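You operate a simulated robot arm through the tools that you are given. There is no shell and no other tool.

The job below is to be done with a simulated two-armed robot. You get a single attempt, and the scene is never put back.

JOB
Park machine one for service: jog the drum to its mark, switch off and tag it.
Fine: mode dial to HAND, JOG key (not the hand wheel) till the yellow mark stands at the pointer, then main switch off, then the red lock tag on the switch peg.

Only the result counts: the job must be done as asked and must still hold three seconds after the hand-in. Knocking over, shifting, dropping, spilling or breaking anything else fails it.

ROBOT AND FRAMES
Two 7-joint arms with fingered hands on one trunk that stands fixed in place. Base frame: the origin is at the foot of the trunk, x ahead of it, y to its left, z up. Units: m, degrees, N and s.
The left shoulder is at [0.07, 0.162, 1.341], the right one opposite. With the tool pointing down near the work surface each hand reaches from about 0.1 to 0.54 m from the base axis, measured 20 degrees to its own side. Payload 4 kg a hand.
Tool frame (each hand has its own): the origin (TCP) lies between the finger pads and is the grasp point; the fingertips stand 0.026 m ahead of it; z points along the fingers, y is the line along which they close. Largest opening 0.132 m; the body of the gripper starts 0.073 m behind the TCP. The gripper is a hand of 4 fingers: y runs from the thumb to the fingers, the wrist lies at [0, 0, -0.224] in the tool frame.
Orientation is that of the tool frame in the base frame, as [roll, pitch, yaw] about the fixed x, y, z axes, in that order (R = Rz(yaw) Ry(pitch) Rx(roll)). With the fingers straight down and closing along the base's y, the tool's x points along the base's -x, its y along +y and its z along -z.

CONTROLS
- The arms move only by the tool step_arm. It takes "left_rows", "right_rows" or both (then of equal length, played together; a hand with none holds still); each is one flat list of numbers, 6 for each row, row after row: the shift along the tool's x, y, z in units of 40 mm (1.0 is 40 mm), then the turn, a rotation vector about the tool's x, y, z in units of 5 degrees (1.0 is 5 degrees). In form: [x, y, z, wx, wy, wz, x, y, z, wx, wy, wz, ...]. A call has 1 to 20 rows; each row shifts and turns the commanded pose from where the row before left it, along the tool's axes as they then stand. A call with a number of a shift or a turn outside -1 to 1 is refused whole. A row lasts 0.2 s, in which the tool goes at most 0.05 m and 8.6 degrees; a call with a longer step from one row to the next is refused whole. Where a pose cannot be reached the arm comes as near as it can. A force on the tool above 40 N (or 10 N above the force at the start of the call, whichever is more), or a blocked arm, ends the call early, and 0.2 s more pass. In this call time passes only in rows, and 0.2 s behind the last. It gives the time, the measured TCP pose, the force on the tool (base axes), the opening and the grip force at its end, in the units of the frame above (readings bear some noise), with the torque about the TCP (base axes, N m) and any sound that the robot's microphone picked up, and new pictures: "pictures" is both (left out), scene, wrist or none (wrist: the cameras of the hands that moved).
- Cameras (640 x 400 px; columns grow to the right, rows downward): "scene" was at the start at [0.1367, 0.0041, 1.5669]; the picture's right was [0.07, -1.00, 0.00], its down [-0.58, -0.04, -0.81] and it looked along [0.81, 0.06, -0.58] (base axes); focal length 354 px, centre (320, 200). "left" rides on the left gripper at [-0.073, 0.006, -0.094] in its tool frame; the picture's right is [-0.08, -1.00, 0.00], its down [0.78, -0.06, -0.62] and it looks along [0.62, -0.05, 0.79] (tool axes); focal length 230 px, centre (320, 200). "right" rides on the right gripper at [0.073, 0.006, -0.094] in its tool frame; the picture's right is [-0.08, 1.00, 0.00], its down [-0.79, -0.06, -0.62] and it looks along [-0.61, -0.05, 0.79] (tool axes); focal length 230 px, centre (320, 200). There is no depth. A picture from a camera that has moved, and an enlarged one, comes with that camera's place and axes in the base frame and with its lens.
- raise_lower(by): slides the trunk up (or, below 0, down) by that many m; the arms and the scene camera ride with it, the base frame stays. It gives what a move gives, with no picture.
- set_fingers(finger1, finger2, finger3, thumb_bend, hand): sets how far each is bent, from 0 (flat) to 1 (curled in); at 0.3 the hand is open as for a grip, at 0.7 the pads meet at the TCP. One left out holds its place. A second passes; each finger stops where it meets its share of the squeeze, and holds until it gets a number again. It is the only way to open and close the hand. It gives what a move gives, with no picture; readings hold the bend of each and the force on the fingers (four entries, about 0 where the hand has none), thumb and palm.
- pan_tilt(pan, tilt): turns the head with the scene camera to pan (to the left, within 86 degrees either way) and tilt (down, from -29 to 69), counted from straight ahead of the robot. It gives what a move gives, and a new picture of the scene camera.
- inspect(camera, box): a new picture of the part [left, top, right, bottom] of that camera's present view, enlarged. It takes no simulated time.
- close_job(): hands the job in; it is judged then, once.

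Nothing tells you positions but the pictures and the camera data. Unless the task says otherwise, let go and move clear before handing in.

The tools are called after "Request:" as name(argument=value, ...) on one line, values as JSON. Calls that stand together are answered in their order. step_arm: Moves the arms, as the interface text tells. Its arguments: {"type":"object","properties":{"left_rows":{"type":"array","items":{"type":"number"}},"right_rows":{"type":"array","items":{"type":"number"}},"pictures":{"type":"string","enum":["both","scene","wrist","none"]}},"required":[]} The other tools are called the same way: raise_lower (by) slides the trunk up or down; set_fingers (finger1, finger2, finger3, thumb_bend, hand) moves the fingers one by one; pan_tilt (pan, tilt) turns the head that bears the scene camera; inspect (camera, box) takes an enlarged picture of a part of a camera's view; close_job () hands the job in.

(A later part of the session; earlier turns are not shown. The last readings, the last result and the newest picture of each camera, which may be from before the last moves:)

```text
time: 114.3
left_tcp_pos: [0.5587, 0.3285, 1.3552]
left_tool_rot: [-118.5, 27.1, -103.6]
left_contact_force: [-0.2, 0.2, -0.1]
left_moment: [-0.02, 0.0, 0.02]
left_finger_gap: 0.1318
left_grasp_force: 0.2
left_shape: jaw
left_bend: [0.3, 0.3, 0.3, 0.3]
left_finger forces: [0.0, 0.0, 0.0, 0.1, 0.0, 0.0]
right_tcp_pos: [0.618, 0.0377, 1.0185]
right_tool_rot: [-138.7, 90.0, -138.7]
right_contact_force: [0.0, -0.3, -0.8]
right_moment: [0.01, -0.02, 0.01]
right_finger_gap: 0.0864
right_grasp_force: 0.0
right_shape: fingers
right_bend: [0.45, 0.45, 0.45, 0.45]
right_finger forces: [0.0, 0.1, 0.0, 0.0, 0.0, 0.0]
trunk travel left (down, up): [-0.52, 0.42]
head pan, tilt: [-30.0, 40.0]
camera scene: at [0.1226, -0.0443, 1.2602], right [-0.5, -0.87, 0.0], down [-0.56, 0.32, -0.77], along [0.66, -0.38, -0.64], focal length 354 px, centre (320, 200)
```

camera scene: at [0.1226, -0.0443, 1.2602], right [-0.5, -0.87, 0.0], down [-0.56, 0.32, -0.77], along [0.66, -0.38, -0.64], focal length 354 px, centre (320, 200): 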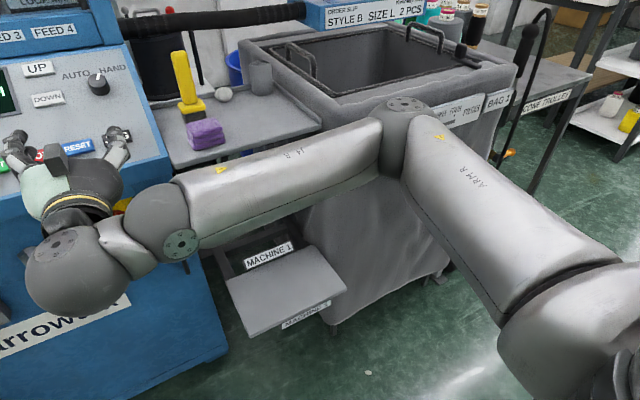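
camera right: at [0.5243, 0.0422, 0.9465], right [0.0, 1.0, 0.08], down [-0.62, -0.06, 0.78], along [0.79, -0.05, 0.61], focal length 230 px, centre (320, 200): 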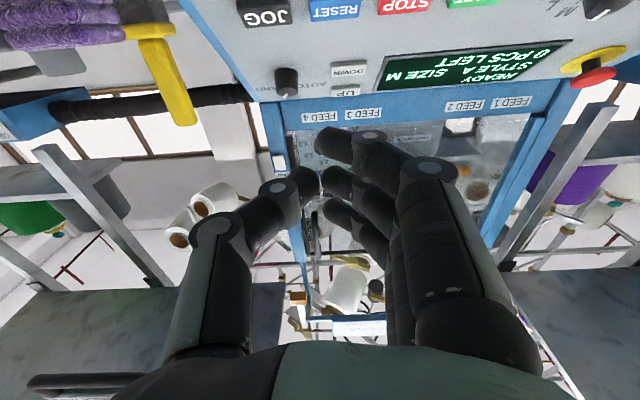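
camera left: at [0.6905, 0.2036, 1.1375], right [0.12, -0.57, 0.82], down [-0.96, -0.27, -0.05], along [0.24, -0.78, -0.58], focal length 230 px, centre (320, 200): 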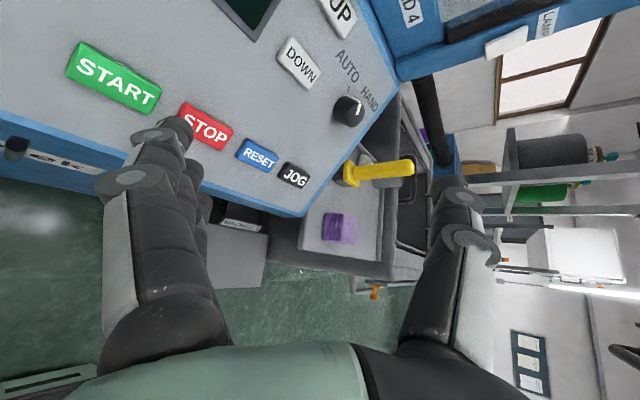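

The elbow is near the body, away from the bin. Lowering the trunk 0.26 m, hand staying 0.1 m clear of the machine front.

Request:
raise_lower(by=-0.26)

Request:
pan_tilt(pan=5, tilt=20)

Request:
inspect(camera="right", box=[0, 0, 640, 400])

```text
time: 117.0
left_tcp_pos: [0.5583, 0.3283, 1.0949]
left_tool_rot: [-118.4, 27.1, -103.6]
left_contact_force: [0.4, 0.3, 0.2]
left_moment: [0.01, -0.04, 0.01]
left_finger_gap: 0.1322
left_grasp_force: 0.1
left_shape: jaw
left_bend: [0.3, 0.3, 0.3, 0.3]
left_finger forces: [0.0, 0.0, 0.1, 0.1, 0.1, 0.0]
right_tcp_pos: [0.6184, 0.0368, 0.7588]
right_tool_rot: [-132.0, 90.0, -132.2]
right_contact_force: [-0.2, -0.6, -0.2]
right_moment: [0.0, -0.02, 0.01]
right_finger_gap: 0.086
right_grasp_force: 0.0
right_shape: fingers
right_bend: [0.45, 0.45, 0.45, 0.45]
right_finger forces: [0.0, 0.1, 0.0, 0.0, 0.0, 0.0]
trunk travel left (down, up): [-0.26, 0.68]
head pan, tilt: [-30.0, 40.0]
```

```text
time: 118.0
left_tcp_pos: [0.5578, 0.3294, 1.0955]
left_tool_rot: [-118.5, 27.0, -103.6]
left_contact_force: [-0.4, 0.6, 0.1]
left_moment: [0.0, -0.01, 0.02]
left_finger_gap: 0.1319
left_grasp_force: 0.1
left_shape: jaw
left_bend: [0.3, 0.3, 0.3, 0.3]
left_finger forces: [0.0, 0.1, 0.0, 0.1, 0.0, 0.0]
right_tcp_pos: [0.6195, 0.0373, 0.7574]
right_tool_rot: [33.9, 90.0, 33.9]
right_contact_force: [-0.4, 0.8, 0.5]
right_moment: [0.01, 0.03, 0.0]
right_finger_gap: 0.0865
right_grasp_force: 0.1
right_shape: fingers
right_bend: [0.45, 0.45, 0.45, 0.45]
right_finger forces: [0.0, 0.0, 0.1, 0.0, 0.1, 0.0]
trunk travel left (down, up): [-0.26, 0.68]
head pan, tilt: [5.0, 20.0]
camera scene: at [0.1417, 0.0062, 1.0314], right [0.09, -1.0, 0.0], down [-0.34, -0.03, -0.94], along [0.94, 0.08, -0.34], focal length 354 px, centre (320, 200)
```

scene: 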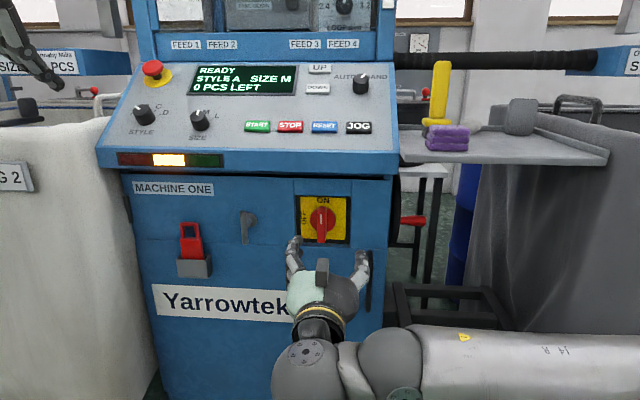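

```text
1.00 times, centred on (320, 200) of right (not enlarged: the box is as wide or as high as the picture)
camera zoom: at [0.5246, 0.0425, 0.6865], right [0.0, 1.0, 0.08], down [-0.62, -0.06, 0.79], along [0.79, -0.05, 0.61], focal length 230 px, centre (320, 200)
```

zoom: 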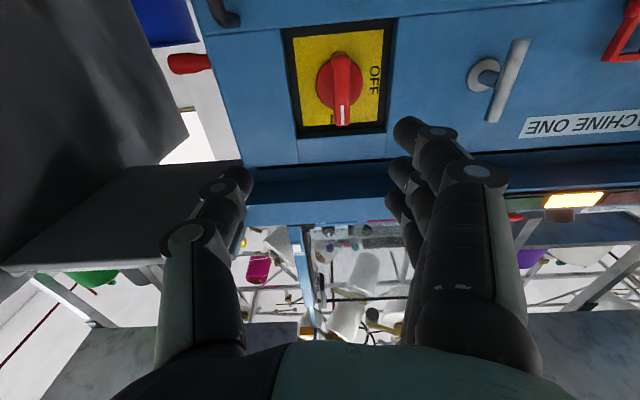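

The switch is right ahead. Zooming on it from both cameras to locate the handle exactly.

Request:
inspect(camera="right", box=[270, 10, 430, 150])

Request:
inspect(camera="scene", box=[270, 180, 380, 300])

```text
2.86 times, centred on (350, 80) of right
camera zoom: at [0.5246, 0.0425, 0.6865], right [0.0, 1.0, 0.08], down [-0.62, -0.06, 0.79], along [0.79, -0.05, 0.61], focal length 657 px, centre (234, 543)
```

zoom: 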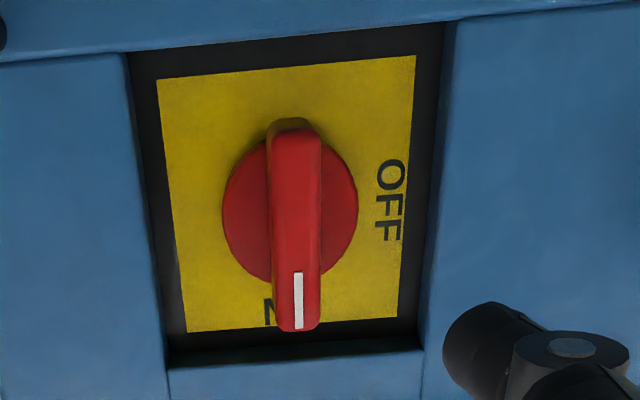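

```text
3.33 times, centred on (325, 240) of scene
camera zoom: at [0.1417, 0.0062, 1.0314], right [0.09, -1.0, 0.0], down [-0.34, -0.03, -0.94], along [0.94, 0.08, -0.34], focal length 1181 px, centre (303, 67)
```

zoom: 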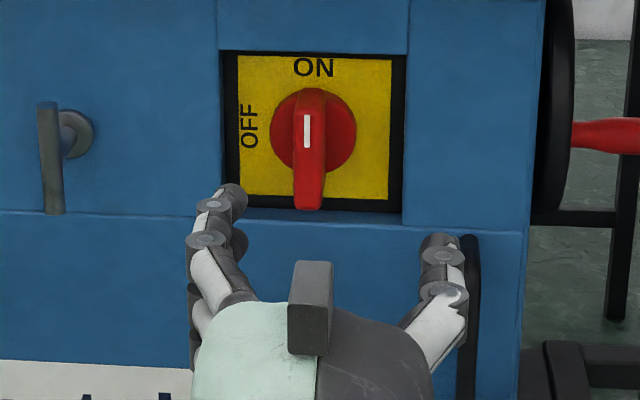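

Handle front-face centre is at (0.772, 0.059, 0.745). The switch must turn its mark from ON (top) to OFF (left), i.e. a −90° hand roll; testing that roll in free space first.

Request:
step_arm(right_rows=[0.31, 0.54, 0.5, 0, 0, 0, 0, 0, 0.5, 0, 0, -1, 0, 0, 0.5, 0, 0, -1, 0, 0, 0, 0, 0, -1, 0, 0, 0, 0, 0, -1, 0, 0, 0, 0, 0, -1, 0, 0, 0, 0, 0, -1, 0, 0, 0, 0, 0, -1, 0, 0, 0, 0, 0, -1, 0, 0, 0, 0, 0, -1, 0, 0, 0, 0, 0, -1, 0, 0, 0, 0, 0, -1, 0, 0, 0, 0, 0, -1, 0, 0, 0, 0, 0, -1, 0, 0, 0, 0, 0, -1, 0, 0, 0, 0, 0, -1, 0, 0, 0, 0, 0, -1, 0, 0, 0, 0, 0, -1, 0, 0, 0, 0, 0, -1], pictures="both")

```text
time: 122.0
left_tcp_pos: [0.5592, 0.3302, 1.0959]
left_tool_rot: [-118.5, 27.1, -103.5]
left_contact_force: [0.4, 0.3, 0.0]
left_moment: [0.02, 0.03, -0.03]
left_finger_gap: 0.1322
left_grasp_force: 0.0
left_shape: jaw
left_bend: [0.3, 0.3, 0.3, 0.3]
left_finger forces: [0.0, 0.0, 0.0, 0.0, 0.0, 0.0]
right_tcp_pos: [0.6783, 0.0587, 0.7458]
right_tool_rot: [-90.0, -0.2, -90.1]
right_contact_force: [0.9, 0.4, 0.8]
right_moment: [-0.01, 0.02, -0.02]
right_finger_gap: 0.0864
right_grasp_force: 0.0
right_shape: fingers
right_bend: [0.45, 0.45, 0.45, 0.45]
right_finger forces: [0.1, 0.0, 0.2, 0.0, 0.1, 0.0]
trunk travel left (down, up): [-0.26, 0.68]
head pan, tilt: [5.0, 20.0]
camera scene: at [0.1417, 0.0063, 1.0315], right [0.09, -1.0, 0.0], down [-0.34, -0.03, -0.94], along [0.94, 0.08, -0.34], focal length 354 px, centre (320, 200)
camera right: at [0.5844, -0.0149, 0.7417], right [0.0, 0.08, -1.0], down [-0.62, 0.79, 0.06], along [0.79, 0.61, 0.05], focal length 230 px, centre (320, 200)
```

scene: 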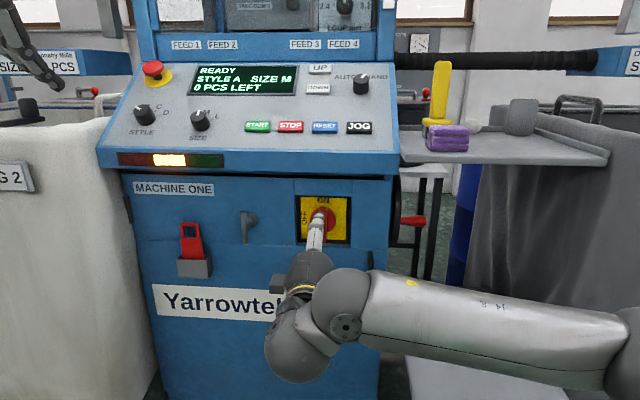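
right: 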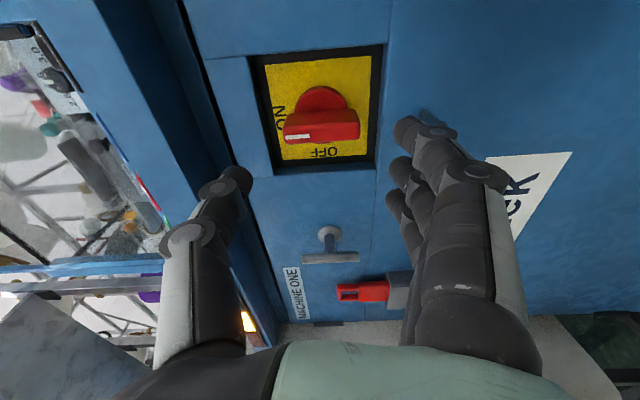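

Roll −90° is available. Roll back to 0, narrow the fingers, and approach the handle.

Request:
step_arm(right_rows=[0, 0, 0, 0, 0, 1, 0, 0, 0, 0, 0, 1, 0, 0, 0, 0, 0, 1, 0, 0, 0, 0, 0, 1, 0, 0, 0, 0, 0, 1, 0, 0, 0, 0, 0, 1, 0, 0, 0, 0, 0, 1, 0, 0, 0, 0, 0, 1, 0, 0, 0, 0, 0, 1, 0, 0, 0, 0, 0, 1, 0, 0, 0, 0, 0, 1, 0, 0, 0, 0, 0, 1, 0, 0, 0, 0, 0, 1, 0, 0, 0, 0, 0, 1, 0, 0, 0, 0, 0, 1, 0, 0, 0, 0, 0, 1, 0, 0, 0, 0, 0, 1, 0, 0, 0, 0, 0, 1], pictures="none")

Request:
set_fingers(hand="right", finger1=0.53, finger2=0.53, finger3=0.53, thumb_bend=0.53)

Request:
inspect(camera="right", box=[200, 60, 440, 210])

Request:
inspect(camera="scene", box=[270, 180, 380, 300])

```text
time: 125.8
left_tcp_pos: [0.5579, 0.3279, 1.0952]
left_tool_rot: [-118.5, 27.1, -103.6]
left_contact_force: [0.0, -0.6, -0.2]
left_moment: [-0.02, 0.0, 0.0]
left_finger_gap: 0.1319
left_grasp_force: 0.1
left_shape: jaw
left_bend: [0.3, 0.3, 0.3, 0.3]
left_finger forces: [0.0, 0.0, 0.0, 0.0, 0.0, 0.0]
right_tcp_pos: [0.6793, 0.059, 0.7467]
right_tool_rot: [107.5, 89.8, 107.3]
right_contact_force: [0.4, -0.1, 0.0]
right_moment: [-0.02, -0.01, 0.0]
right_finger_gap: 0.0868
right_grasp_force: 0.1
right_shape: fingers
right_bend: [0.45, 0.45, 0.45, 0.45]
right_finger forces: [0.0, 0.0, 0.1, 0.0, 0.0, 0.0]
trunk travel left (down, up): [-0.26, 0.68]
head pan, tilt: [5.0, 20.0]
```

```text
time: 126.8
left_tcp_pos: [0.5588, 0.3284, 1.0963]
left_tool_rot: [-118.6, 27.1, -103.5]
left_contact_force: [0.4, 0.4, 0.2]
left_moment: [0.03, 0.06, 0.03]
left_finger_gap: 0.132
left_grasp_force: 0.2
left_shape: jaw
left_bend: [0.3, 0.3, 0.3, 0.3]
left_finger forces: [0.0, 0.0, 0.1, 0.0, 0.0, 0.0]
right_tcp_pos: [0.6792, 0.0581, 0.7461]
right_tool_rot: [-149.3, 90.0, -149.5]
right_contact_force: [0.3, 0.5, -0.1]
right_moment: [0.02, 0.01, 0.02]
right_finger_gap: 0.0618
right_grasp_force: 0.0
right_shape: fingers
right_bend: [0.53, 0.53, 0.53, 0.53]
right_finger forces: [0.0, 0.1, 0.0, 0.0, 0.0, 0.1]
trunk travel left (down, up): [-0.26, 0.68]
head pan, tilt: [5.0, 20.0]
```

```text
2.67 times, centred on (320, 135) of right
camera zoom: at [0.5848, 0.0638, 0.6741], right [0.0, 1.0, 0.08], down [-0.62, -0.06, 0.79], along [0.79, -0.05, 0.61], focal length 614 px, centre (320, 373)
```

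zoom: 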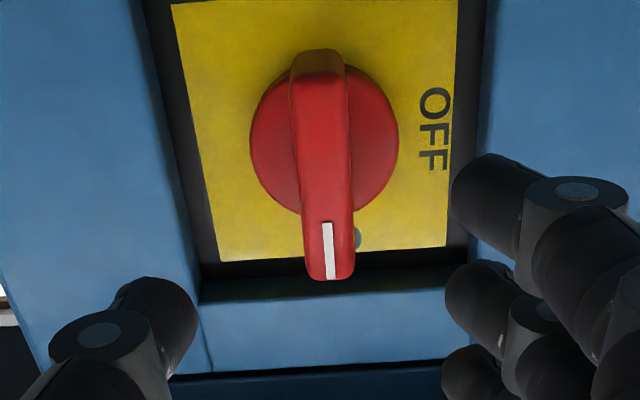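

```text
3.33 times, centred on (325, 240) of scene
camera zoom: at [0.1417, 0.0063, 1.0315], right [0.09, -1.0, 0.0], down [-0.34, -0.03, -0.94], along [0.94, 0.08, -0.34], focal length 1181 px, centre (303, 67)
```

zoom: 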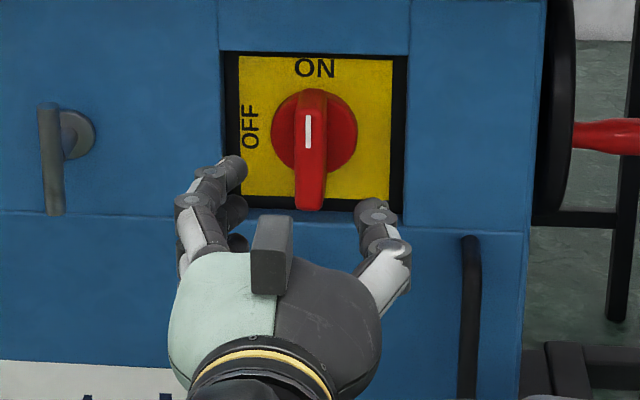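

Aligned within ~1–2 mm. Advance 0.097 m and close on the handle.

Request:
step_arm(right_rows=[0, 0.02, 0.6, 0, 0, 0, 0, 0, 0.6, 0, 0, 0, 0, 0, 0.6, 0, 0, 0, 0, 0, 0.4, 0, 0, 0, 0, 0, 0.22, 0, 0, 0], pictures="none")

Request:
inspect(camera="right", box=[200, 110, 440, 260])

Request:
inspect(camera="scene", box=[270, 180, 380, 300])

```text
time: 128.0
left_tcp_pos: [0.5593, 0.3295, 1.0952]
left_tool_rot: [-118.3, 27.1, -103.6]
left_contact_force: [0.3, 0.2, 0.4]
left_moment: [0.01, 0.05, 0.0]
left_finger_gap: 0.1321
left_grasp_force: 0.1
left_shape: jaw
left_bend: [0.3, 0.3, 0.3, 0.3]
left_finger forces: [0.0, 0.0, 0.0, 0.0, 0.1, 0.0]
right_tcp_pos: [0.7756, 0.0595, 0.7463]
right_tool_rot: [-161.4, 89.9, -161.6]
right_contact_force: [0.8, -0.5, 0.4]
right_moment: [0.0, -0.02, 0.0]
right_finger_gap: 0.0618
right_grasp_force: 0.1
right_shape: fingers
right_bend: [0.53, 0.53, 0.53, 0.53]
right_finger forces: [0.1, 0.0, 0.0, 0.0, 0.0, 0.1]
trunk travel left (down, up): [-0.26, 0.68]
head pan, tilt: [5.0, 20.0]
```

```text
2.67 times, centred on (320, 185) of right
camera zoom: at [0.6813, 0.0645, 0.6742], right [0.0, 1.0, 0.08], down [-0.62, -0.06, 0.79], along [0.79, -0.05, 0.61], focal length 614 px, centre (320, 240)
```

zoom: 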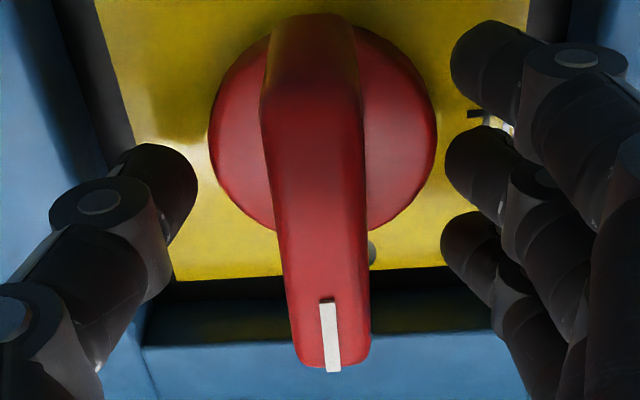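

```text
3.33 times, centred on (325, 240) of scene
camera zoom: at [0.1417, 0.0063, 1.0315], right [0.09, -1.0, 0.0], down [-0.34, -0.03, -0.94], along [0.94, 0.08, -0.34], focal length 1181 px, centre (303, 67)
```

zoom: 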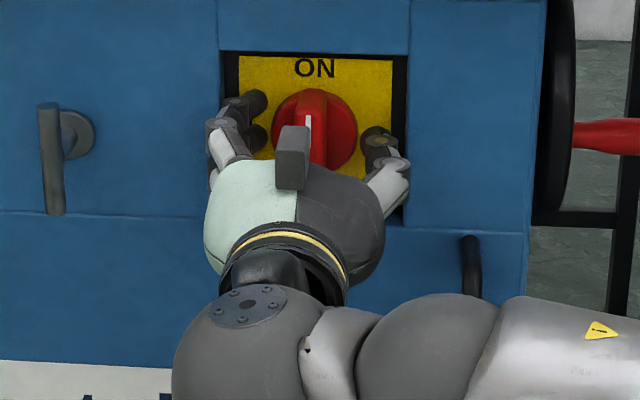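

The handle is between thumb and fingers. Close to grip.

Request:
set_fingers(hand="right", finger1=0.72, finger2=0.72, finger3=0.72, thumb_bend=0.72)

Request:
inspect(camera="right", box=[200, 110, 440, 260])

```text
time: 129.0
left_tcp_pos: [0.5584, 0.3309, 1.0945]
left_tool_rot: [-118.5, 27.0, -103.5]
left_contact_force: [-0.4, -0.3, -0.3]
left_moment: [-0.01, -0.02, -0.01]
left_finger_gap: 0.132
left_grasp_force: 0.0
left_shape: jaw
left_bend: [0.3, 0.3, 0.3, 0.3]
left_finger forces: [0.0, 0.1, 0.0, 0.0, 0.0, 0.0]
right_tcp_pos: [0.7736, 0.0614, 0.7451]
right_tool_rot: [-116.6, 89.9, -116.5]
right_contact_force: [0.7, 9.2, 0.2]
right_moment: [0.02, -0.02, 0.35]
right_finger_gap: 0.0228
right_grasp_force: 14.1
right_shape: fingers
right_bend: [0.69, 0.62, 0.69, 0.68]
right_finger forces: [4.6, 9.7, 4.5, 0.0, 8.7, 0.0]
trunk travel left (down, up): [-0.26, 0.68]
head pan, tilt: [5.0, 20.0]
```

```text
2.67 times, centred on (320, 185) of right
camera zoom: at [0.6805, 0.0663, 0.6742], right [0.0, 1.0, 0.08], down [-0.62, -0.06, 0.79], along [0.79, -0.05, 0.61], focal length 614 px, centre (320, 240)
```

zoom: 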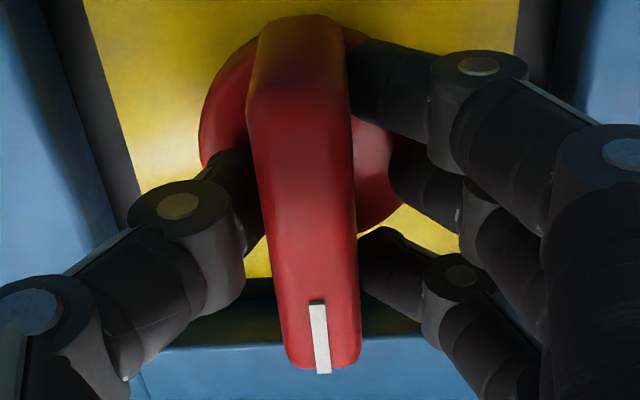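

Gripped on the handle. Turn counter-clockwise 45° first.

Request:
step_arm(right_rows=[0, -0.03, 0, 0, 0, -1, 0, 0, 0, 0, 0, -1, 0, 0, 0, 0, 0, -1, 0, 0, 0, 0, 0, -1, 0, 0, 0, 0, 0, -1, 0, 0, 0, 0, 0, -1, 0, 0, 0, 0, 0, -1, 0, 0, 0, 0, 0, -1, 0, 0, 0, 0, 0, -1], pictures="none")

Request:
inspect(camera="right", box=[200, 110, 440, 260])

Request:
inspect(camera="scene", box=[100, 50, 420, 250])

```text
time: 131.0
left_tcp_pos: [0.559, 0.3308, 1.0949]
left_tool_rot: [-118.6, 27.0, -103.4]
left_contact_force: [-0.2, 0.1, 0.5]
left_moment: [0.02, 0.01, 0.03]
left_finger_gap: 0.1321
left_grasp_force: 0.1
left_shape: jaw
left_bend: [0.3, 0.3, 0.3, 0.3]
left_finger forces: [0.0, 0.0, 0.0, 0.0, 0.0, 0.1]
right_tcp_pos: [0.7756, 0.0603, 0.745]
right_tool_rot: [-90.1, 44.8, -90.0]
right_contact_force: [0.7, 16.8, -1.9]
right_moment: [0.01, 0.2, 0.51]
right_finger_gap: 0.0227
right_grasp_force: 13.9
right_shape: fingers
right_bend: [0.69, 0.62, 0.69, 0.68]
right_finger forces: [4.3, 10.1, 5.9, 0.1, 7.4, 0.0]
trunk travel left (down, up): [-0.26, 0.68]
head pan, tilt: [5.0, 20.0]
```

```text
2.67 times, centred on (320, 185) of right
camera zoom: at [0.6813, 0.0119, 0.6908], right [0.0, 0.76, -0.65], down [-0.62, 0.51, 0.6], along [0.79, 0.4, 0.47], focal length 614 px, centre (320, 240)
```

zoom: 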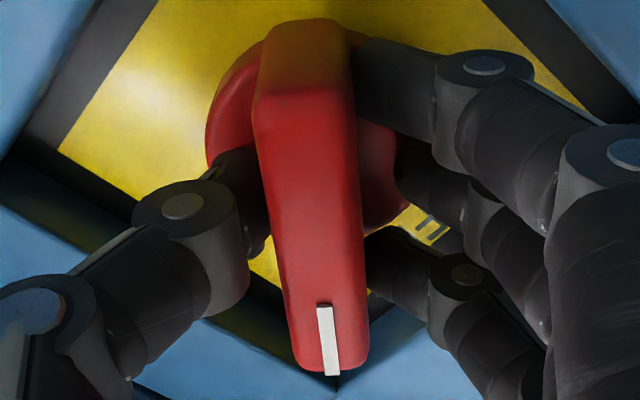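

```text
2.00 times, centred on (260, 150) of scene
camera zoom: at [0.1418, 0.008, 1.0314], right [0.09, -1.0, 0.0], down [-0.34, -0.03, -0.94], along [0.94, 0.08, -0.34], focal length 709 px, centre (440, 300)
```

zoom: 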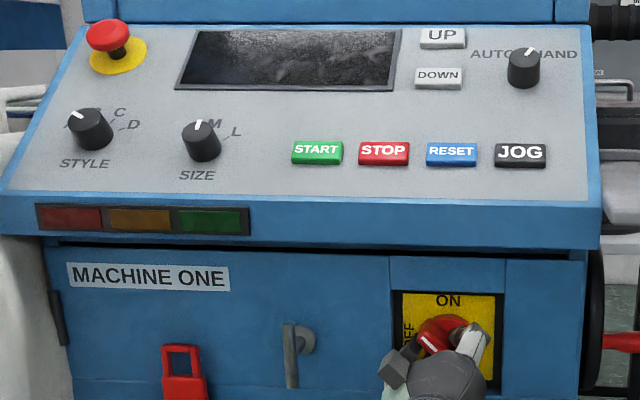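

The display went dark: power is cut already. Finish the remaining 45° so the handle points at OFF, easing the side force slightly.

Request:
step_arm(right_rows=[-0.04, 0.04, 0, 0, 0, -1, -0.03, 0.03, 0, 0, 0, -1, 0, 0, 0, 0, 0, -1, 0, 0, 0, 0, 0, -1, 0, 0, 0, 0, 0, -1, 0, 0, 0, 0, 0, -1, 0, 0, 0, 0, 0, -1, 0, 0, 0, 0, 0, -1, 0, 0, 0, 0, 0, -1], pictures="none")

Request:
inspect(camera="right", box=[200, 110, 440, 260])

Request:
inspect(camera="scene", box=[270, 180, 380, 300])

```text
time: 133.0
left_tcp_pos: [0.5586, 0.3294, 1.0955]
left_tool_rot: [-118.5, 27.1, -103.5]
left_contact_force: [-0.1, 0.3, -0.1]
left_moment: [-0.02, 0.01, 0.0]
left_finger_gap: 0.1318
left_grasp_force: 0.0
left_shape: jaw
left_bend: [0.3, 0.3, 0.3, 0.3]
left_finger forces: [0.1, 0.0, 0.0, 0.1, 0.0, 0.0]
right_tcp_pos: [0.7767, 0.0611, 0.7444]
right_tool_rot: [-90.2, -0.2, -90.1]
right_contact_force: [-11.2, -3.8, -13.1]
right_moment: [0.01, 0.6, -0.1]
right_finger_gap: 0.0229
right_grasp_force: 17.1
right_shape: fingers
right_bend: [0.7, 0.63, 0.7, 0.68]
right_finger forces: [6.2, 14.5, 5.5, 0.0, 8.4, 0.0]
trunk travel left (down, up): [-0.26, 0.68]
head pan, tilt: [5.0, 20.0]
```

```text
2.67 times, centred on (320, 185) of right
camera zoom: at [0.6822, -0.0123, 0.7404], right [0.0, 0.07, -1.0], down [-0.62, 0.79, 0.06], along [0.79, 0.61, 0.04], focal length 614 px, centre (320, 240)
```

zoom: 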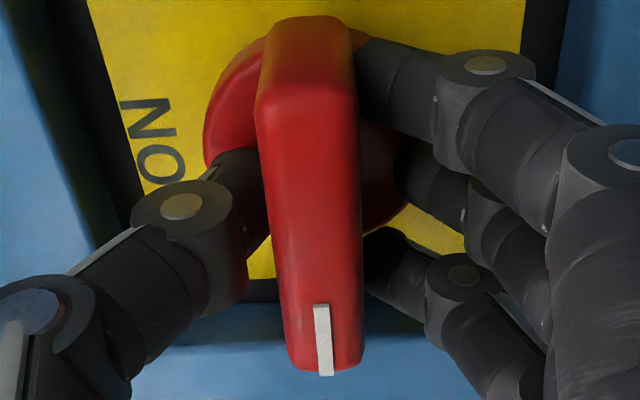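

```text
3.33 times, centred on (325, 240) of scene
camera zoom: at [0.1422, 0.006, 1.0313], right [0.09, -1.0, 0.0], down [-0.34, -0.03, -0.94], along [0.94, 0.08, -0.34], focal length 1181 px, centre (303, 67)
```

zoom: 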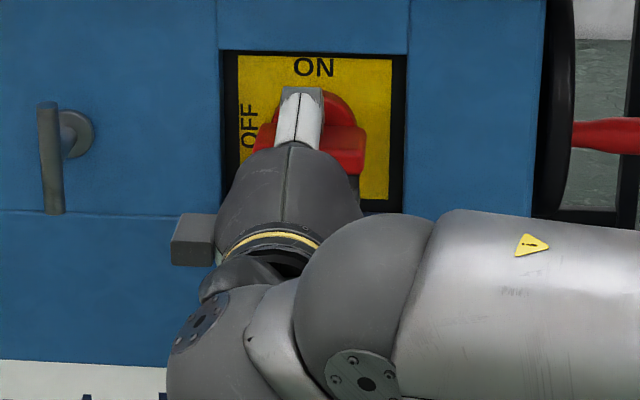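

The handle is horizontal with its mark to OFF. Release and back out.

Request:
set_fingers(hand="right", finger1=0.53, finger2=0.53, finger3=0.53, thumb_bend=0.53)

Request:
step_arm(right_rows=[0, 0, -0.5, 0, 0, 0, 0, 0, -0.8, 0, 0, 0, 0, 0, -0.8, 0, 0, 0, 0, 0, -0.8, 0, 0, 0], pictures="both")

Request:
inspect(camera="right", box=[200, 20, 480, 200])

Request:
inspect(camera="scene", box=[160, 180, 380, 300])

```text
time: 134.0
left_tcp_pos: [0.5589, 0.3287, 1.0954]
left_tool_rot: [-118.5, 27.1, -103.6]
left_contact_force: [0.1, -0.3, 0.3]
left_moment: [0.01, 0.0, -0.02]
left_finger_gap: 0.1323
left_grasp_force: 0.0
left_shape: jaw
left_bend: [0.3, 0.3, 0.3, 0.3]
left_finger forces: [0.0, 0.0, 0.0, 0.1, 0.0, 0.0]
right_tcp_pos: [0.7775, 0.0616, 0.7469]
right_tool_rot: [-89.9, 0.0, -90.1]
right_contact_force: [0.3, 1.0, 0.5]
right_moment: [0.01, -0.01, 0.05]
right_finger_gap: 0.0602
right_grasp_force: 0.0
right_shape: fingers
right_bend: [0.53, 0.53, 0.53, 0.53]
right_finger forces: [0.0, 0.1, 0.0, 0.0, 0.0, 0.1]
trunk travel left (down, up): [-0.26, 0.68]
head pan, tilt: [5.0, 20.0]
```

```text
time: 135.0
left_tcp_pos: [0.5597, 0.328, 1.0948]
left_tool_rot: [-118.5, 27.2, -103.6]
left_contact_force: [0.8, 0.5, -0.3]
left_moment: [0.04, 0.0, 0.03]
left_finger_gap: 0.1322
left_grasp_force: 0.0
left_shape: jaw
left_bend: [0.3, 0.3, 0.3, 0.3]
left_finger forces: [0.0, 0.1, 0.0, 0.1, 0.1, 0.0]
right_tcp_pos: [0.6582, 0.0611, 0.7445]
right_tool_rot: [-90.0, -0.1, -90.1]
right_contact_force: [-0.1, 0.1, 0.6]
right_moment: [0.02, 0.05, 0.0]
right_finger_gap: 0.06
right_grasp_force: 0.1
right_shape: fingers
right_bend: [0.53, 0.53, 0.53, 0.53]
right_finger forces: [0.1, 0.0, 0.0, 0.0, 0.0, 0.0]
trunk travel left (down, up): [-0.26, 0.68]
head pan, tilt: [5.0, 20.0]
camera scene: at [0.1416, 0.0061, 1.0316], right [0.09, -1.0, 0.0], down [-0.34, -0.03, -0.94], along [0.94, 0.08, -0.34], focal length 354 px, centre (320, 200)
camera right: at [0.5644, -0.0123, 0.7394], right [0.0, 0.08, -1.0], down [-0.61, 0.79, 0.06], along [0.79, 0.61, 0.05], focal length 230 px, centre (320, 200)
```

scene: 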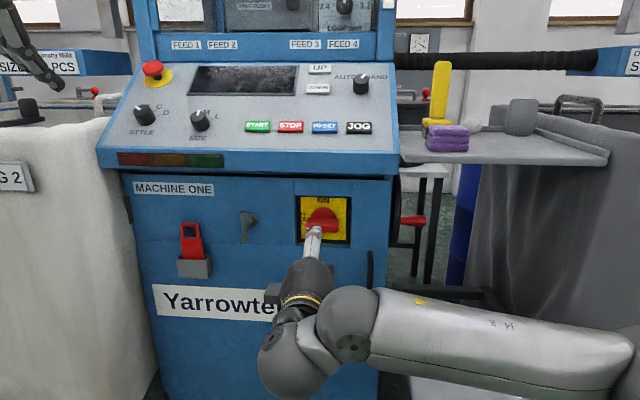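
right: 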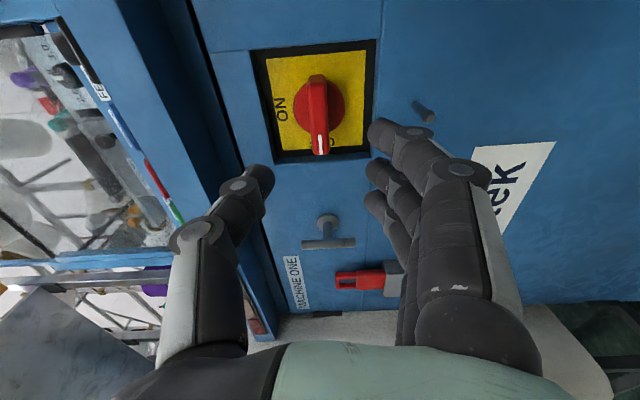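

```text
2.22 times, centred on (340, 110) of right
camera zoom: at [0.5644, -0.0123, 0.7394], right [0.0, 0.08, -1.0], down [-0.61, 0.79, 0.06], along [0.79, 0.61, 0.05], focal length 511 px, centre (276, 400)
```

zoom: 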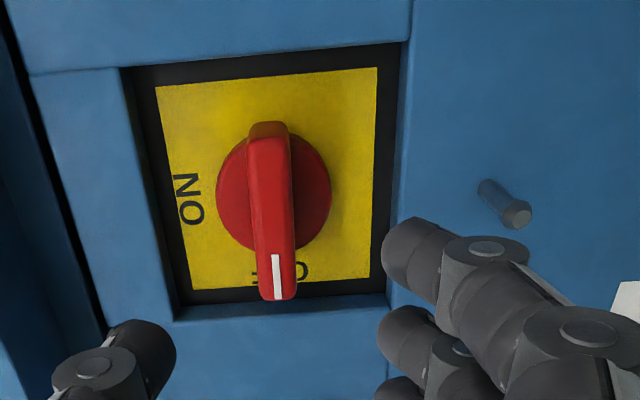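

```text
2.91 times, centred on (270, 240) of scene
camera zoom: at [0.1416, 0.0061, 1.0316], right [0.09, -1.0, 0.0], down [-0.34, -0.03, -0.94], along [0.94, 0.08, -0.34], focal length 1031 px, centre (466, 84)
```

zoom: 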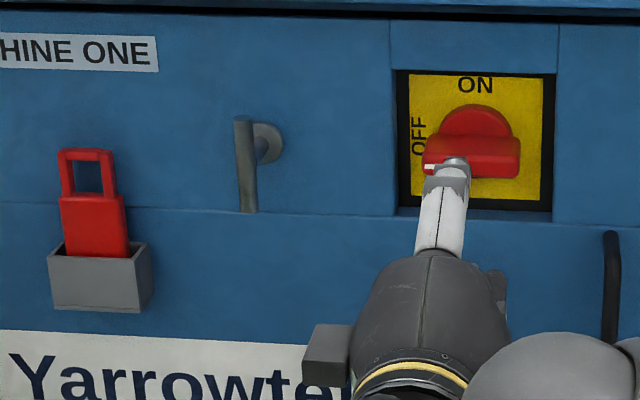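

The switch stands at OFF and everything is dark. The tag sits at y≈0.33, out of the right arm's range, so the left hand must take it. First park the right hand: roll back, yaw, and retract to its side.

Request:
step_arm(right_rows=[0, 0, -0.5, 0, 0, 1, 0, 0, 0, 0, 0, 1, 0, 0, 0, 0, 0, 1, 0, 0, 0, 0, 0, 1, 0, 0, 0, 0, 0, 1, 0, 0, 0, 0, 0, 1, 0, 0, 0, 0, 0, 1, 0, 0, 0, 0, 0, 1, 0, 0, 0, 0, 0, 1, 0, 0, 0, 0, 0, 1, 0, 0, 0, 0, 0, 1, 0, 0, 0, 0, 0, 1, 0, 0, 0, 0, 0, 1, 0, 0, 0, 0, 0, 1, 0, 0, 0, 0, 0, 1, 0, 0, 0, 0, 0, 1, 0, 0, 0, 0, 0, 1, 0, 0, 0, 0, 0, 1], left_rows=[0, 0, 0, -0.866, 0.5, 0, 0, 0, 0, -0.866, 0.5, 0, 0, 0, 0, -0.866, 0.5, 0, 0, 0, 0, -0.866, 0.5, 0, 0, 0, 0, -0.866, 0.5, 0, 0, 0, 0, -0.866, 0.5, 0, 0, 0, 0, -0.866, 0.5, 0, 0, 0, 0, -0.866, 0.5, 0, 0, 0, 0, -0.866, 0.5, 0, 0, 0, 0, -0.866, 0.5, 0, 0, 0, 0, -0.866, 0.5, 0, 0, 0, 0, -0.866, 0.5, 0, 0, 0, 0, -0.866, 0.5, 0, 0, 0, 0, 0, 0, 0, 0, 0, 0, 0, 0, 0, 0, 0, 0, 0, 0, 0, 0, 0, 0, 0, 0, 0, 0, 0, 0, 0, 0, 0], pictures="none")

Request:
step_arm(right_rows=[0, 0, 0, -0.9, 0, 0, 0, 0, 0, -0.9, 0, 0, 0, 0, 0, -0.9, 0, 0, 0, 0, 0, -0.9, 0, 0, 0, 0, 0, -0.9, 0, 0, 0, 0, 0, -0.9, 0, 0, 0, -0.53, -0.83, 0, 0, 0, 0, -0.53, -0.83, 0, 0, 0, 0, -0.53, -0.83, 0, 0, 0, 0, -0.53, -0.83, 0, 0, 0, 0, -0.53, -0.83, 0, 0, 0, 0, -0.53, -0.83, 0, 0, 0, 0, -0.53, -0.83, 0, 0, 0, 0, -0.53, -0.83, 0, 0, 0, 0, -0.53, -0.83, 0, 0, 0], pictures="scene")

```text
time: 138.8
left_tcp_pos: [0.4571, 0.3664, 0.805]
left_tool_rot: [-179.9, 0.1, -119.8]
left_contact_force: [-0.1, -0.6, 0.3]
left_moment: [0.02, -0.02, 0.01]
left_finger_gap: 0.1321
left_grasp_force: 0.0
left_shape: jaw
left_bend: [0.3, 0.3, 0.3, 0.3]
left_finger forces: [0.0, 0.1, 0.0, 0.0, 0.1, 0.0]
left hand out of reach, approached as far as the arm can: row 4, 5, 6, 7, 8, 9, 10, 11, 12, 13
right_tcp_pos: [0.6408, 0.0627, 0.7464]
right_tool_rot: [-74.5, 90.0, -74.6]
right_contact_force: [0.6, -0.4, 0.5]
right_moment: [0.0, -0.02, 0.01]
right_finger_gap: 0.0602
right_grasp_force: 0.2
right_shape: fingers
right_bend: [0.53, 0.53, 0.53, 0.53]
right_finger forces: [0.0, 0.1, 0.0, 0.0, 0.0, 0.0]
trunk travel left (down, up): [-0.26, 0.68]
head pan, tilt: [5.0, 20.0]
```

```text
time: 142.0
left_tcp_pos: [0.4571, 0.3661, 0.8051]
left_tool_rot: [-179.8, 0.1, -119.8]
left_contact_force: [0.1, -0.5, 0.3]
left_moment: [-0.02, -0.01, -0.02]
left_finger_gap: 0.1322
left_grasp_force: 0.0
left_shape: jaw
left_bend: [0.3, 0.3, 0.3, 0.3]
left_finger forces: [0.0, 0.1, 0.0, 0.0, 0.0, 0.1]
right_tcp_pos: [0.5465, -0.0996, 0.747]
right_tool_rot: [-2.7, 90.0, 24.2]
right_contact_force: [-0.9, -0.1, -0.1]
right_moment: [-0.01, -0.01, 0.0]
right_finger_gap: 0.0604
right_grasp_force: 0.0
right_shape: fingers
right_bend: [0.53, 0.53, 0.53, 0.53]
right_finger forces: [0.0, 0.1, 0.0, 0.1, 0.0, 0.0]
right hand out of reach, approached as far as the arm can: row 11, 12, 13, 14, 15
trunk travel left (down, up): [-0.26, 0.68]
head pan, tilt: [5.0, 20.0]
camera scene: at [0.1417, 0.0062, 1.0315], right [0.09, -1.0, 0.0], down [-0.34, -0.03, -0.94], along [0.94, 0.08, -0.34], focal length 354 px, centre (320, 200)
```

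scene: 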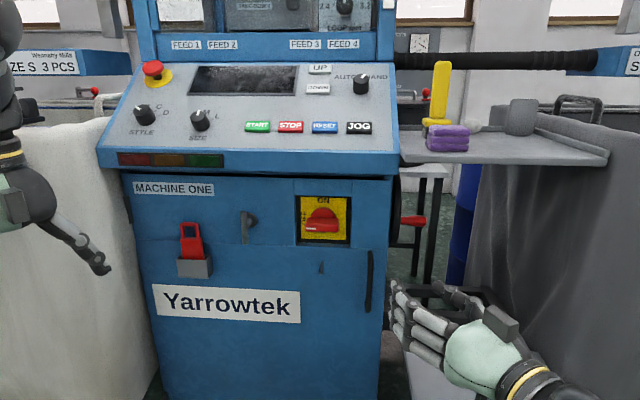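

The left hand swung into the low, downward pose I wanted. Now tilt and withdraw the right hand further to its side, while rolling the left hand toward the thumb-outward orientation that mirrors the good right-arm posture.

Request:
step_arm(right_rows=[0, 0, 0, 0, 1, 0, 0, 0, 0, 0, 1, 0, 0, 0, 0, 0, 1, 0, 0, 0, 0, 0, 1, 0, 0, 0, 0, 0, 1, 0, 0, 0, 0, 0, 1, 0, 0, 0, 0, 0, 1, 0, 0, 0, 0, 0, 1, 0, 0.38, -0.64, -0.69, 0, 0, 0, 0.38, -0.64, -0.69, 0, 0, 0, 0.38, -0.64, -0.69, 0, 0, 0, 0.38, -0.64, -0.69, 0, 0, 0, 0.38, -0.64, -0.69, 0, 0, 0], left_rows=[0, 0, 0, 0, 0, -1, 0, 0, 0, 0, 0, -1, 0, 0, 0, 0, 0, -1, 0, 0, 0, 0, 0, -1, 0, 0, 0, 0, 0, -1, 0, 0, 0, 0, 0, -1, 0, 0, 0, 0, 0, -1, 0, 0, 0, 0, 0, -1, 0, 0, 0, 0, 0, -1, 0, 0, 0, 0, 0, -1, 0, 0, 0, 0, 0, -1, 0, 0, 0, 0, 0, -1, 0, 0, 0, 0, 0, -1], pictures="none")

Request:
step_arm(left_rows=[0, 0, 0, 0, 0, -1, 0, 0, 0, 0, 0, -1, 0, 0, 0, 0, 0, -1, 0, 0, 0, 0, 0, -1, 0, 0, 0, 0, 0, -1, 0, 0, 0, 0, 0, -1, 0, 0, 0, 0, 0, -1, 0, 0, 0, 0, 0, -1, 0, 0, 0, 0, 0, -1, 0, 0, 0, 0, 0, -1, 0, 0, 0, 0, 0, -1], pictures="both")

```text
time: 144.8
left_tcp_pos: [0.4558, 0.3677, 0.8048]
left_tool_rot: [-179.8, -0.1, -54.7]
left_contact_force: [0.2, 0.3, 0.7]
left_moment: [0.0, 0.0, 0.01]
left_finger_gap: 0.132
left_grasp_force: 0.1
left_shape: jaw
left_bend: [0.3, 0.3, 0.3, 0.3]
left_finger forces: [0.0, 0.1, 0.0, 0.1, 0.1, 0.1]
right_tcp_pos: [0.4665, -0.2866, 0.7783]
right_tool_rot: [-179.9, 50.0, -152.9]
right_contact_force: [-0.8, -0.3, 0.6]
right_moment: [-0.01, -0.01, 0.03]
right_finger_gap: 0.0604
right_grasp_force: 0.1
right_shape: fingers
right_bend: [0.53, 0.53, 0.53, 0.53]
right_finger forces: [0.0, 0.0, 0.1, 0.0, 0.0, 0.0]
trunk travel left (down, up): [-0.26, 0.68]
head pan, tilt: [5.0, 20.0]
```

```text
time: 147.2
left_tcp_pos: [0.4552, 0.3679, 0.8035]
left_tool_rot: [-179.9, -0.2, 0.3]
left_contact_force: [-0.2, -0.2, -0.8]
left_moment: [-0.02, -0.01, -0.03]
left_finger_gap: 0.132
left_grasp_force: 0.0
left_shape: jaw
left_bend: [0.3, 0.3, 0.3, 0.3]
left_finger forces: [0.0, 0.1, 0.1, 0.0, 0.1, 0.1]
right_tcp_pos: [0.4672, -0.2877, 0.7788]
right_tool_rot: [179.9, 50.0, -153.1]
right_contact_force: [-0.3, 0.1, 0.7]
right_moment: [0.0, 0.0, -0.01]
right_finger_gap: 0.0605
right_grasp_force: 0.1
right_shape: fingers
right_bend: [0.53, 0.53, 0.53, 0.53]
right_finger forces: [0.1, 0.2, 0.0, 0.0, 0.0, 0.0]
trunk travel left (down, up): [-0.26, 0.68]
head pan, tilt: [5.0, 20.0]
camera scene: at [0.1416, 0.0062, 1.0315], right [0.09, -1.0, 0.0], down [-0.34, -0.03, -0.94], along [0.94, 0.08, -0.34], focal length 354 px, centre (320, 200)
camera left: at [0.3821, 0.361, 0.8973], right [-0.08, 1.0, 0.0], down [0.78, 0.06, 0.62], along [0.62, 0.05, -0.79], focal length 230 px, centre (320, 200)
```

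scene: 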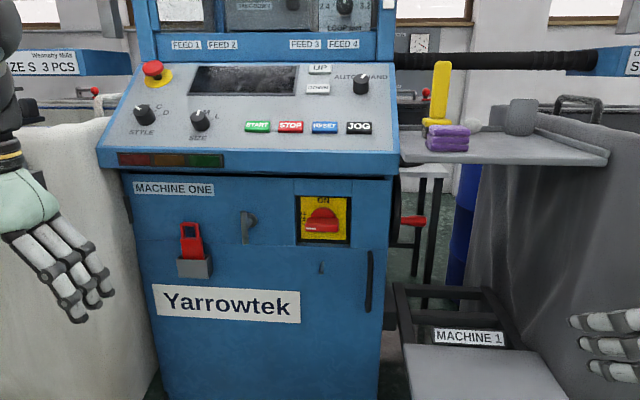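
left: 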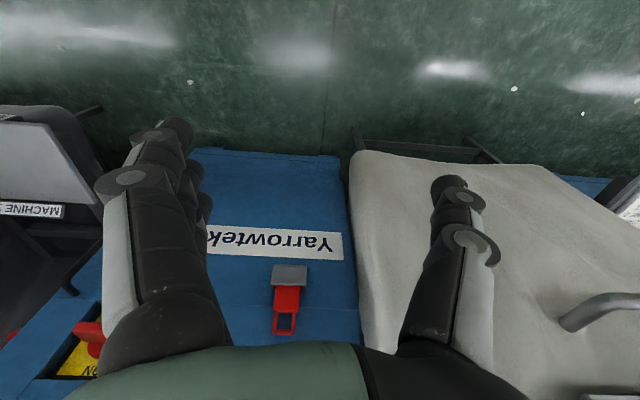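

Left hand is now thumb-outward with the tag in its wrist view. Measuring the tag precisely from both cameras.

Request:
inspect(camera="left", box=[240, 250, 336, 350])

Request:
inspect(camera="scene", box=[150, 200, 240, 290])

Request:
inspect(camera="scene", box=[280, 180, 380, 290])

```text
4.00 times, centred on (288, 300) of left
camera zoom: at [0.3821, 0.361, 0.8973], right [-0.08, 1.0, 0.0], down [0.78, 0.06, 0.62], along [0.62, 0.05, -0.79], focal length 920 px, centre (448, -200)
```

zoom: 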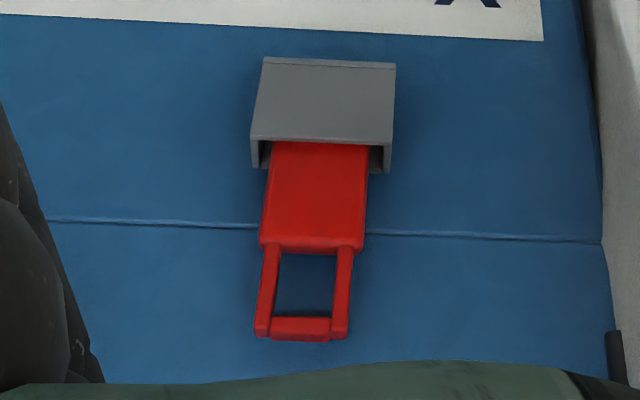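

```text
4.44 times, centred on (195, 245) of scene
camera zoom: at [0.1416, 0.0062, 1.0315], right [0.09, -1.0, 0.0], down [-0.34, -0.03, -0.94], along [0.94, 0.08, -0.34], focal length 1575 px, centre (876, 0)
```

zoom: 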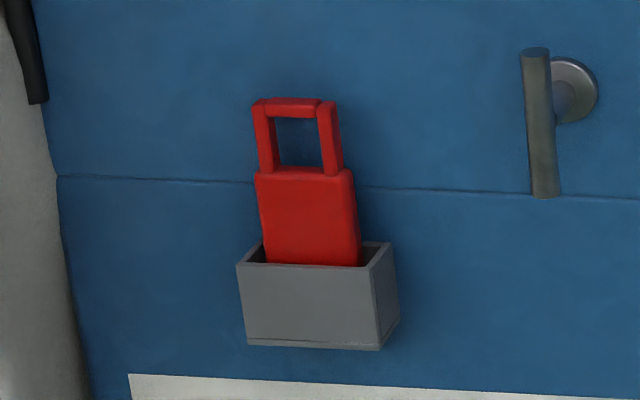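

```text
3.64 times, centred on (330, 235) of scene
camera zoom: at [0.1416, 0.0062, 1.0315], right [0.09, -1.0, 0.0], down [-0.34, -0.03, -0.94], along [0.94, 0.08, -0.34], focal length 1289 px, centre (284, 73)
```

zoom: 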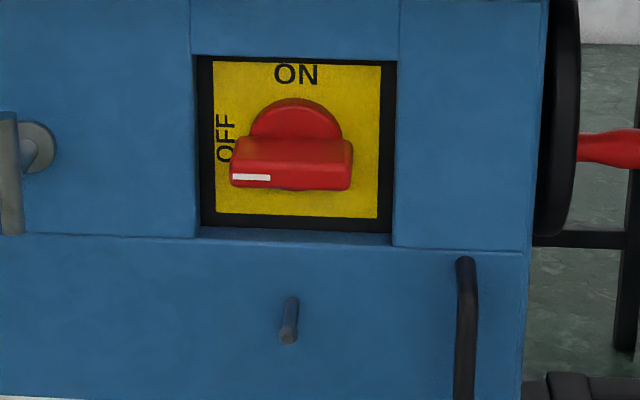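

Tag: loop top at (0.784,0.333,0.736), body top z≈0.701, pocket rim z≈0.657, body 48 mm wide, loop hole about 20×24 mm; peg tip about (0.756,0.057,0.655), Ø~10 mm. Move the left hand forward and tilt it to horizontal.

Request:
set_fingers(hand="left", finger1=0.47, finger2=0.47, finger3=0.47, thumb_bend=0.47)

Request:
step_arm(left_rows=[0.75, 0.19, 0.19, 0, 0, 0, 0.75, 0.19, 0.19, 0, 0, 0, 0.75, 0.19, 0.19, 0, 0, 0, 0.6, 0.19, 0.19, 0, 0, 0, 0, 0, 0, 0, 1, 0, 0, 0, 0, 0, 1, 0, 0, 0, 0, 0, 1, 0, 0, 0, 0, 0, 1, 0, 0, 0, 0, 0, 1, 0, 0, 0, 0, 0, 1, 0, 0, 0, 0, 0, 1, 0, 0, 0, 0, 0, 1, 0, 0, 0, 0, 0, 1, 0, 0, 0, 0, 0, 1, 0, 0, 0, 0, 0, 1, 0, 0, 0, 0, 0, 1, 0], pictures="both")

```text
time: 148.2
left_tcp_pos: [0.4563, 0.3673, 0.8043]
left_tool_rot: [-179.8, -0.1, 0.2]
left_contact_force: [0.7, 0.0, 0.0]
left_moment: [0.0, -0.03, 0.01]
left_finger_gap: 0.0813
left_grasp_force: 0.0
left_shape: fingers
left_bend: [0.47, 0.47, 0.47, 0.47]
left_finger forces: [0.1, 0.0, 0.1, 0.0, 0.0, 0.0]
right_tcp_pos: [0.4667, -0.2872, 0.7772]
right_tool_rot: [179.9, 50.0, -153.2]
right_contact_force: [0.2, -0.2, -0.4]
right_moment: [0.01, 0.01, 0.01]
right_finger_gap: 0.0603
right_grasp_force: 0.0
right_shape: fingers
right_bend: [0.53, 0.53, 0.53, 0.53]
right_finger forces: [0.0, 0.1, 0.0, 0.0, 0.0, 0.1]
trunk travel left (down, up): [-0.26, 0.68]
head pan, tilt: [5.0, 20.0]
```

```text
time: 151.6
left_tcp_pos: [0.5453, 0.3432, 0.7426]
left_tool_rot: [-179.7, -59.9, -0.1]
left_contact_force: [0.4, 0.1, 0.4]
left_moment: [-0.03, -0.03, 0.0]
left_finger_gap: 0.0813
left_grasp_force: 0.0
left_shape: fingers
left_bend: [0.47, 0.47, 0.47, 0.47]
left_finger forces: [0.0, 0.0, 0.0, 0.1, 0.1, 0.0]
left hand out of reach, approached as far as the arm can: row 1, 2, 3, 4
right_tcp_pos: [0.4653, -0.2868, 0.7777]
right_tool_rot: [-180.0, 50.0, -153.0]
right_contact_force: [-0.2, 0.6, -0.5]
right_moment: [-0.01, -0.01, -0.02]
right_finger_gap: 0.0605
right_grasp_force: 0.1
right_shape: fingers
right_bend: [0.53, 0.53, 0.53, 0.53]
right_finger forces: [0.0, 0.1, 0.1, 0.0, 0.1, 0.1]
trunk travel left (down, up): [-0.26, 0.68]
head pan, tilt: [5.0, 20.0]
camera scene: at [0.1416, 0.0065, 1.0315], right [0.09, -1.0, 0.0], down [-0.34, -0.03, -0.94], along [0.94, 0.08, -0.34], focal length 354 px, centre (320, 200)
camera left: at [0.4269, 0.3371, 0.7252], right [-0.04, 1.0, -0.06], down [-0.14, 0.06, 0.99], along [0.99, 0.05, 0.14], focal length 230 px, centre (320, 200)
```

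scene: 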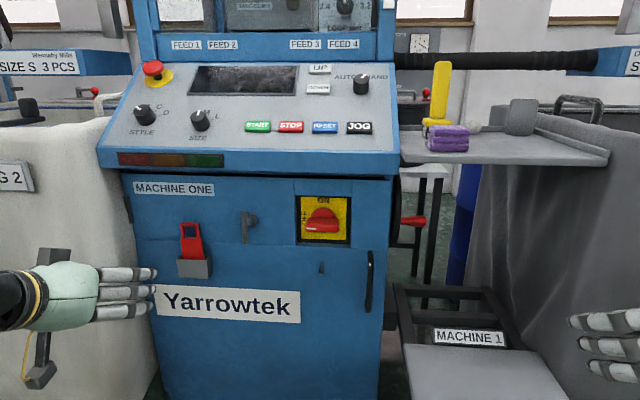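
left: 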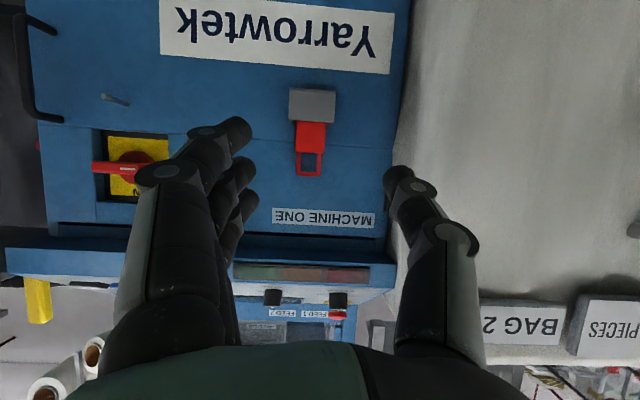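

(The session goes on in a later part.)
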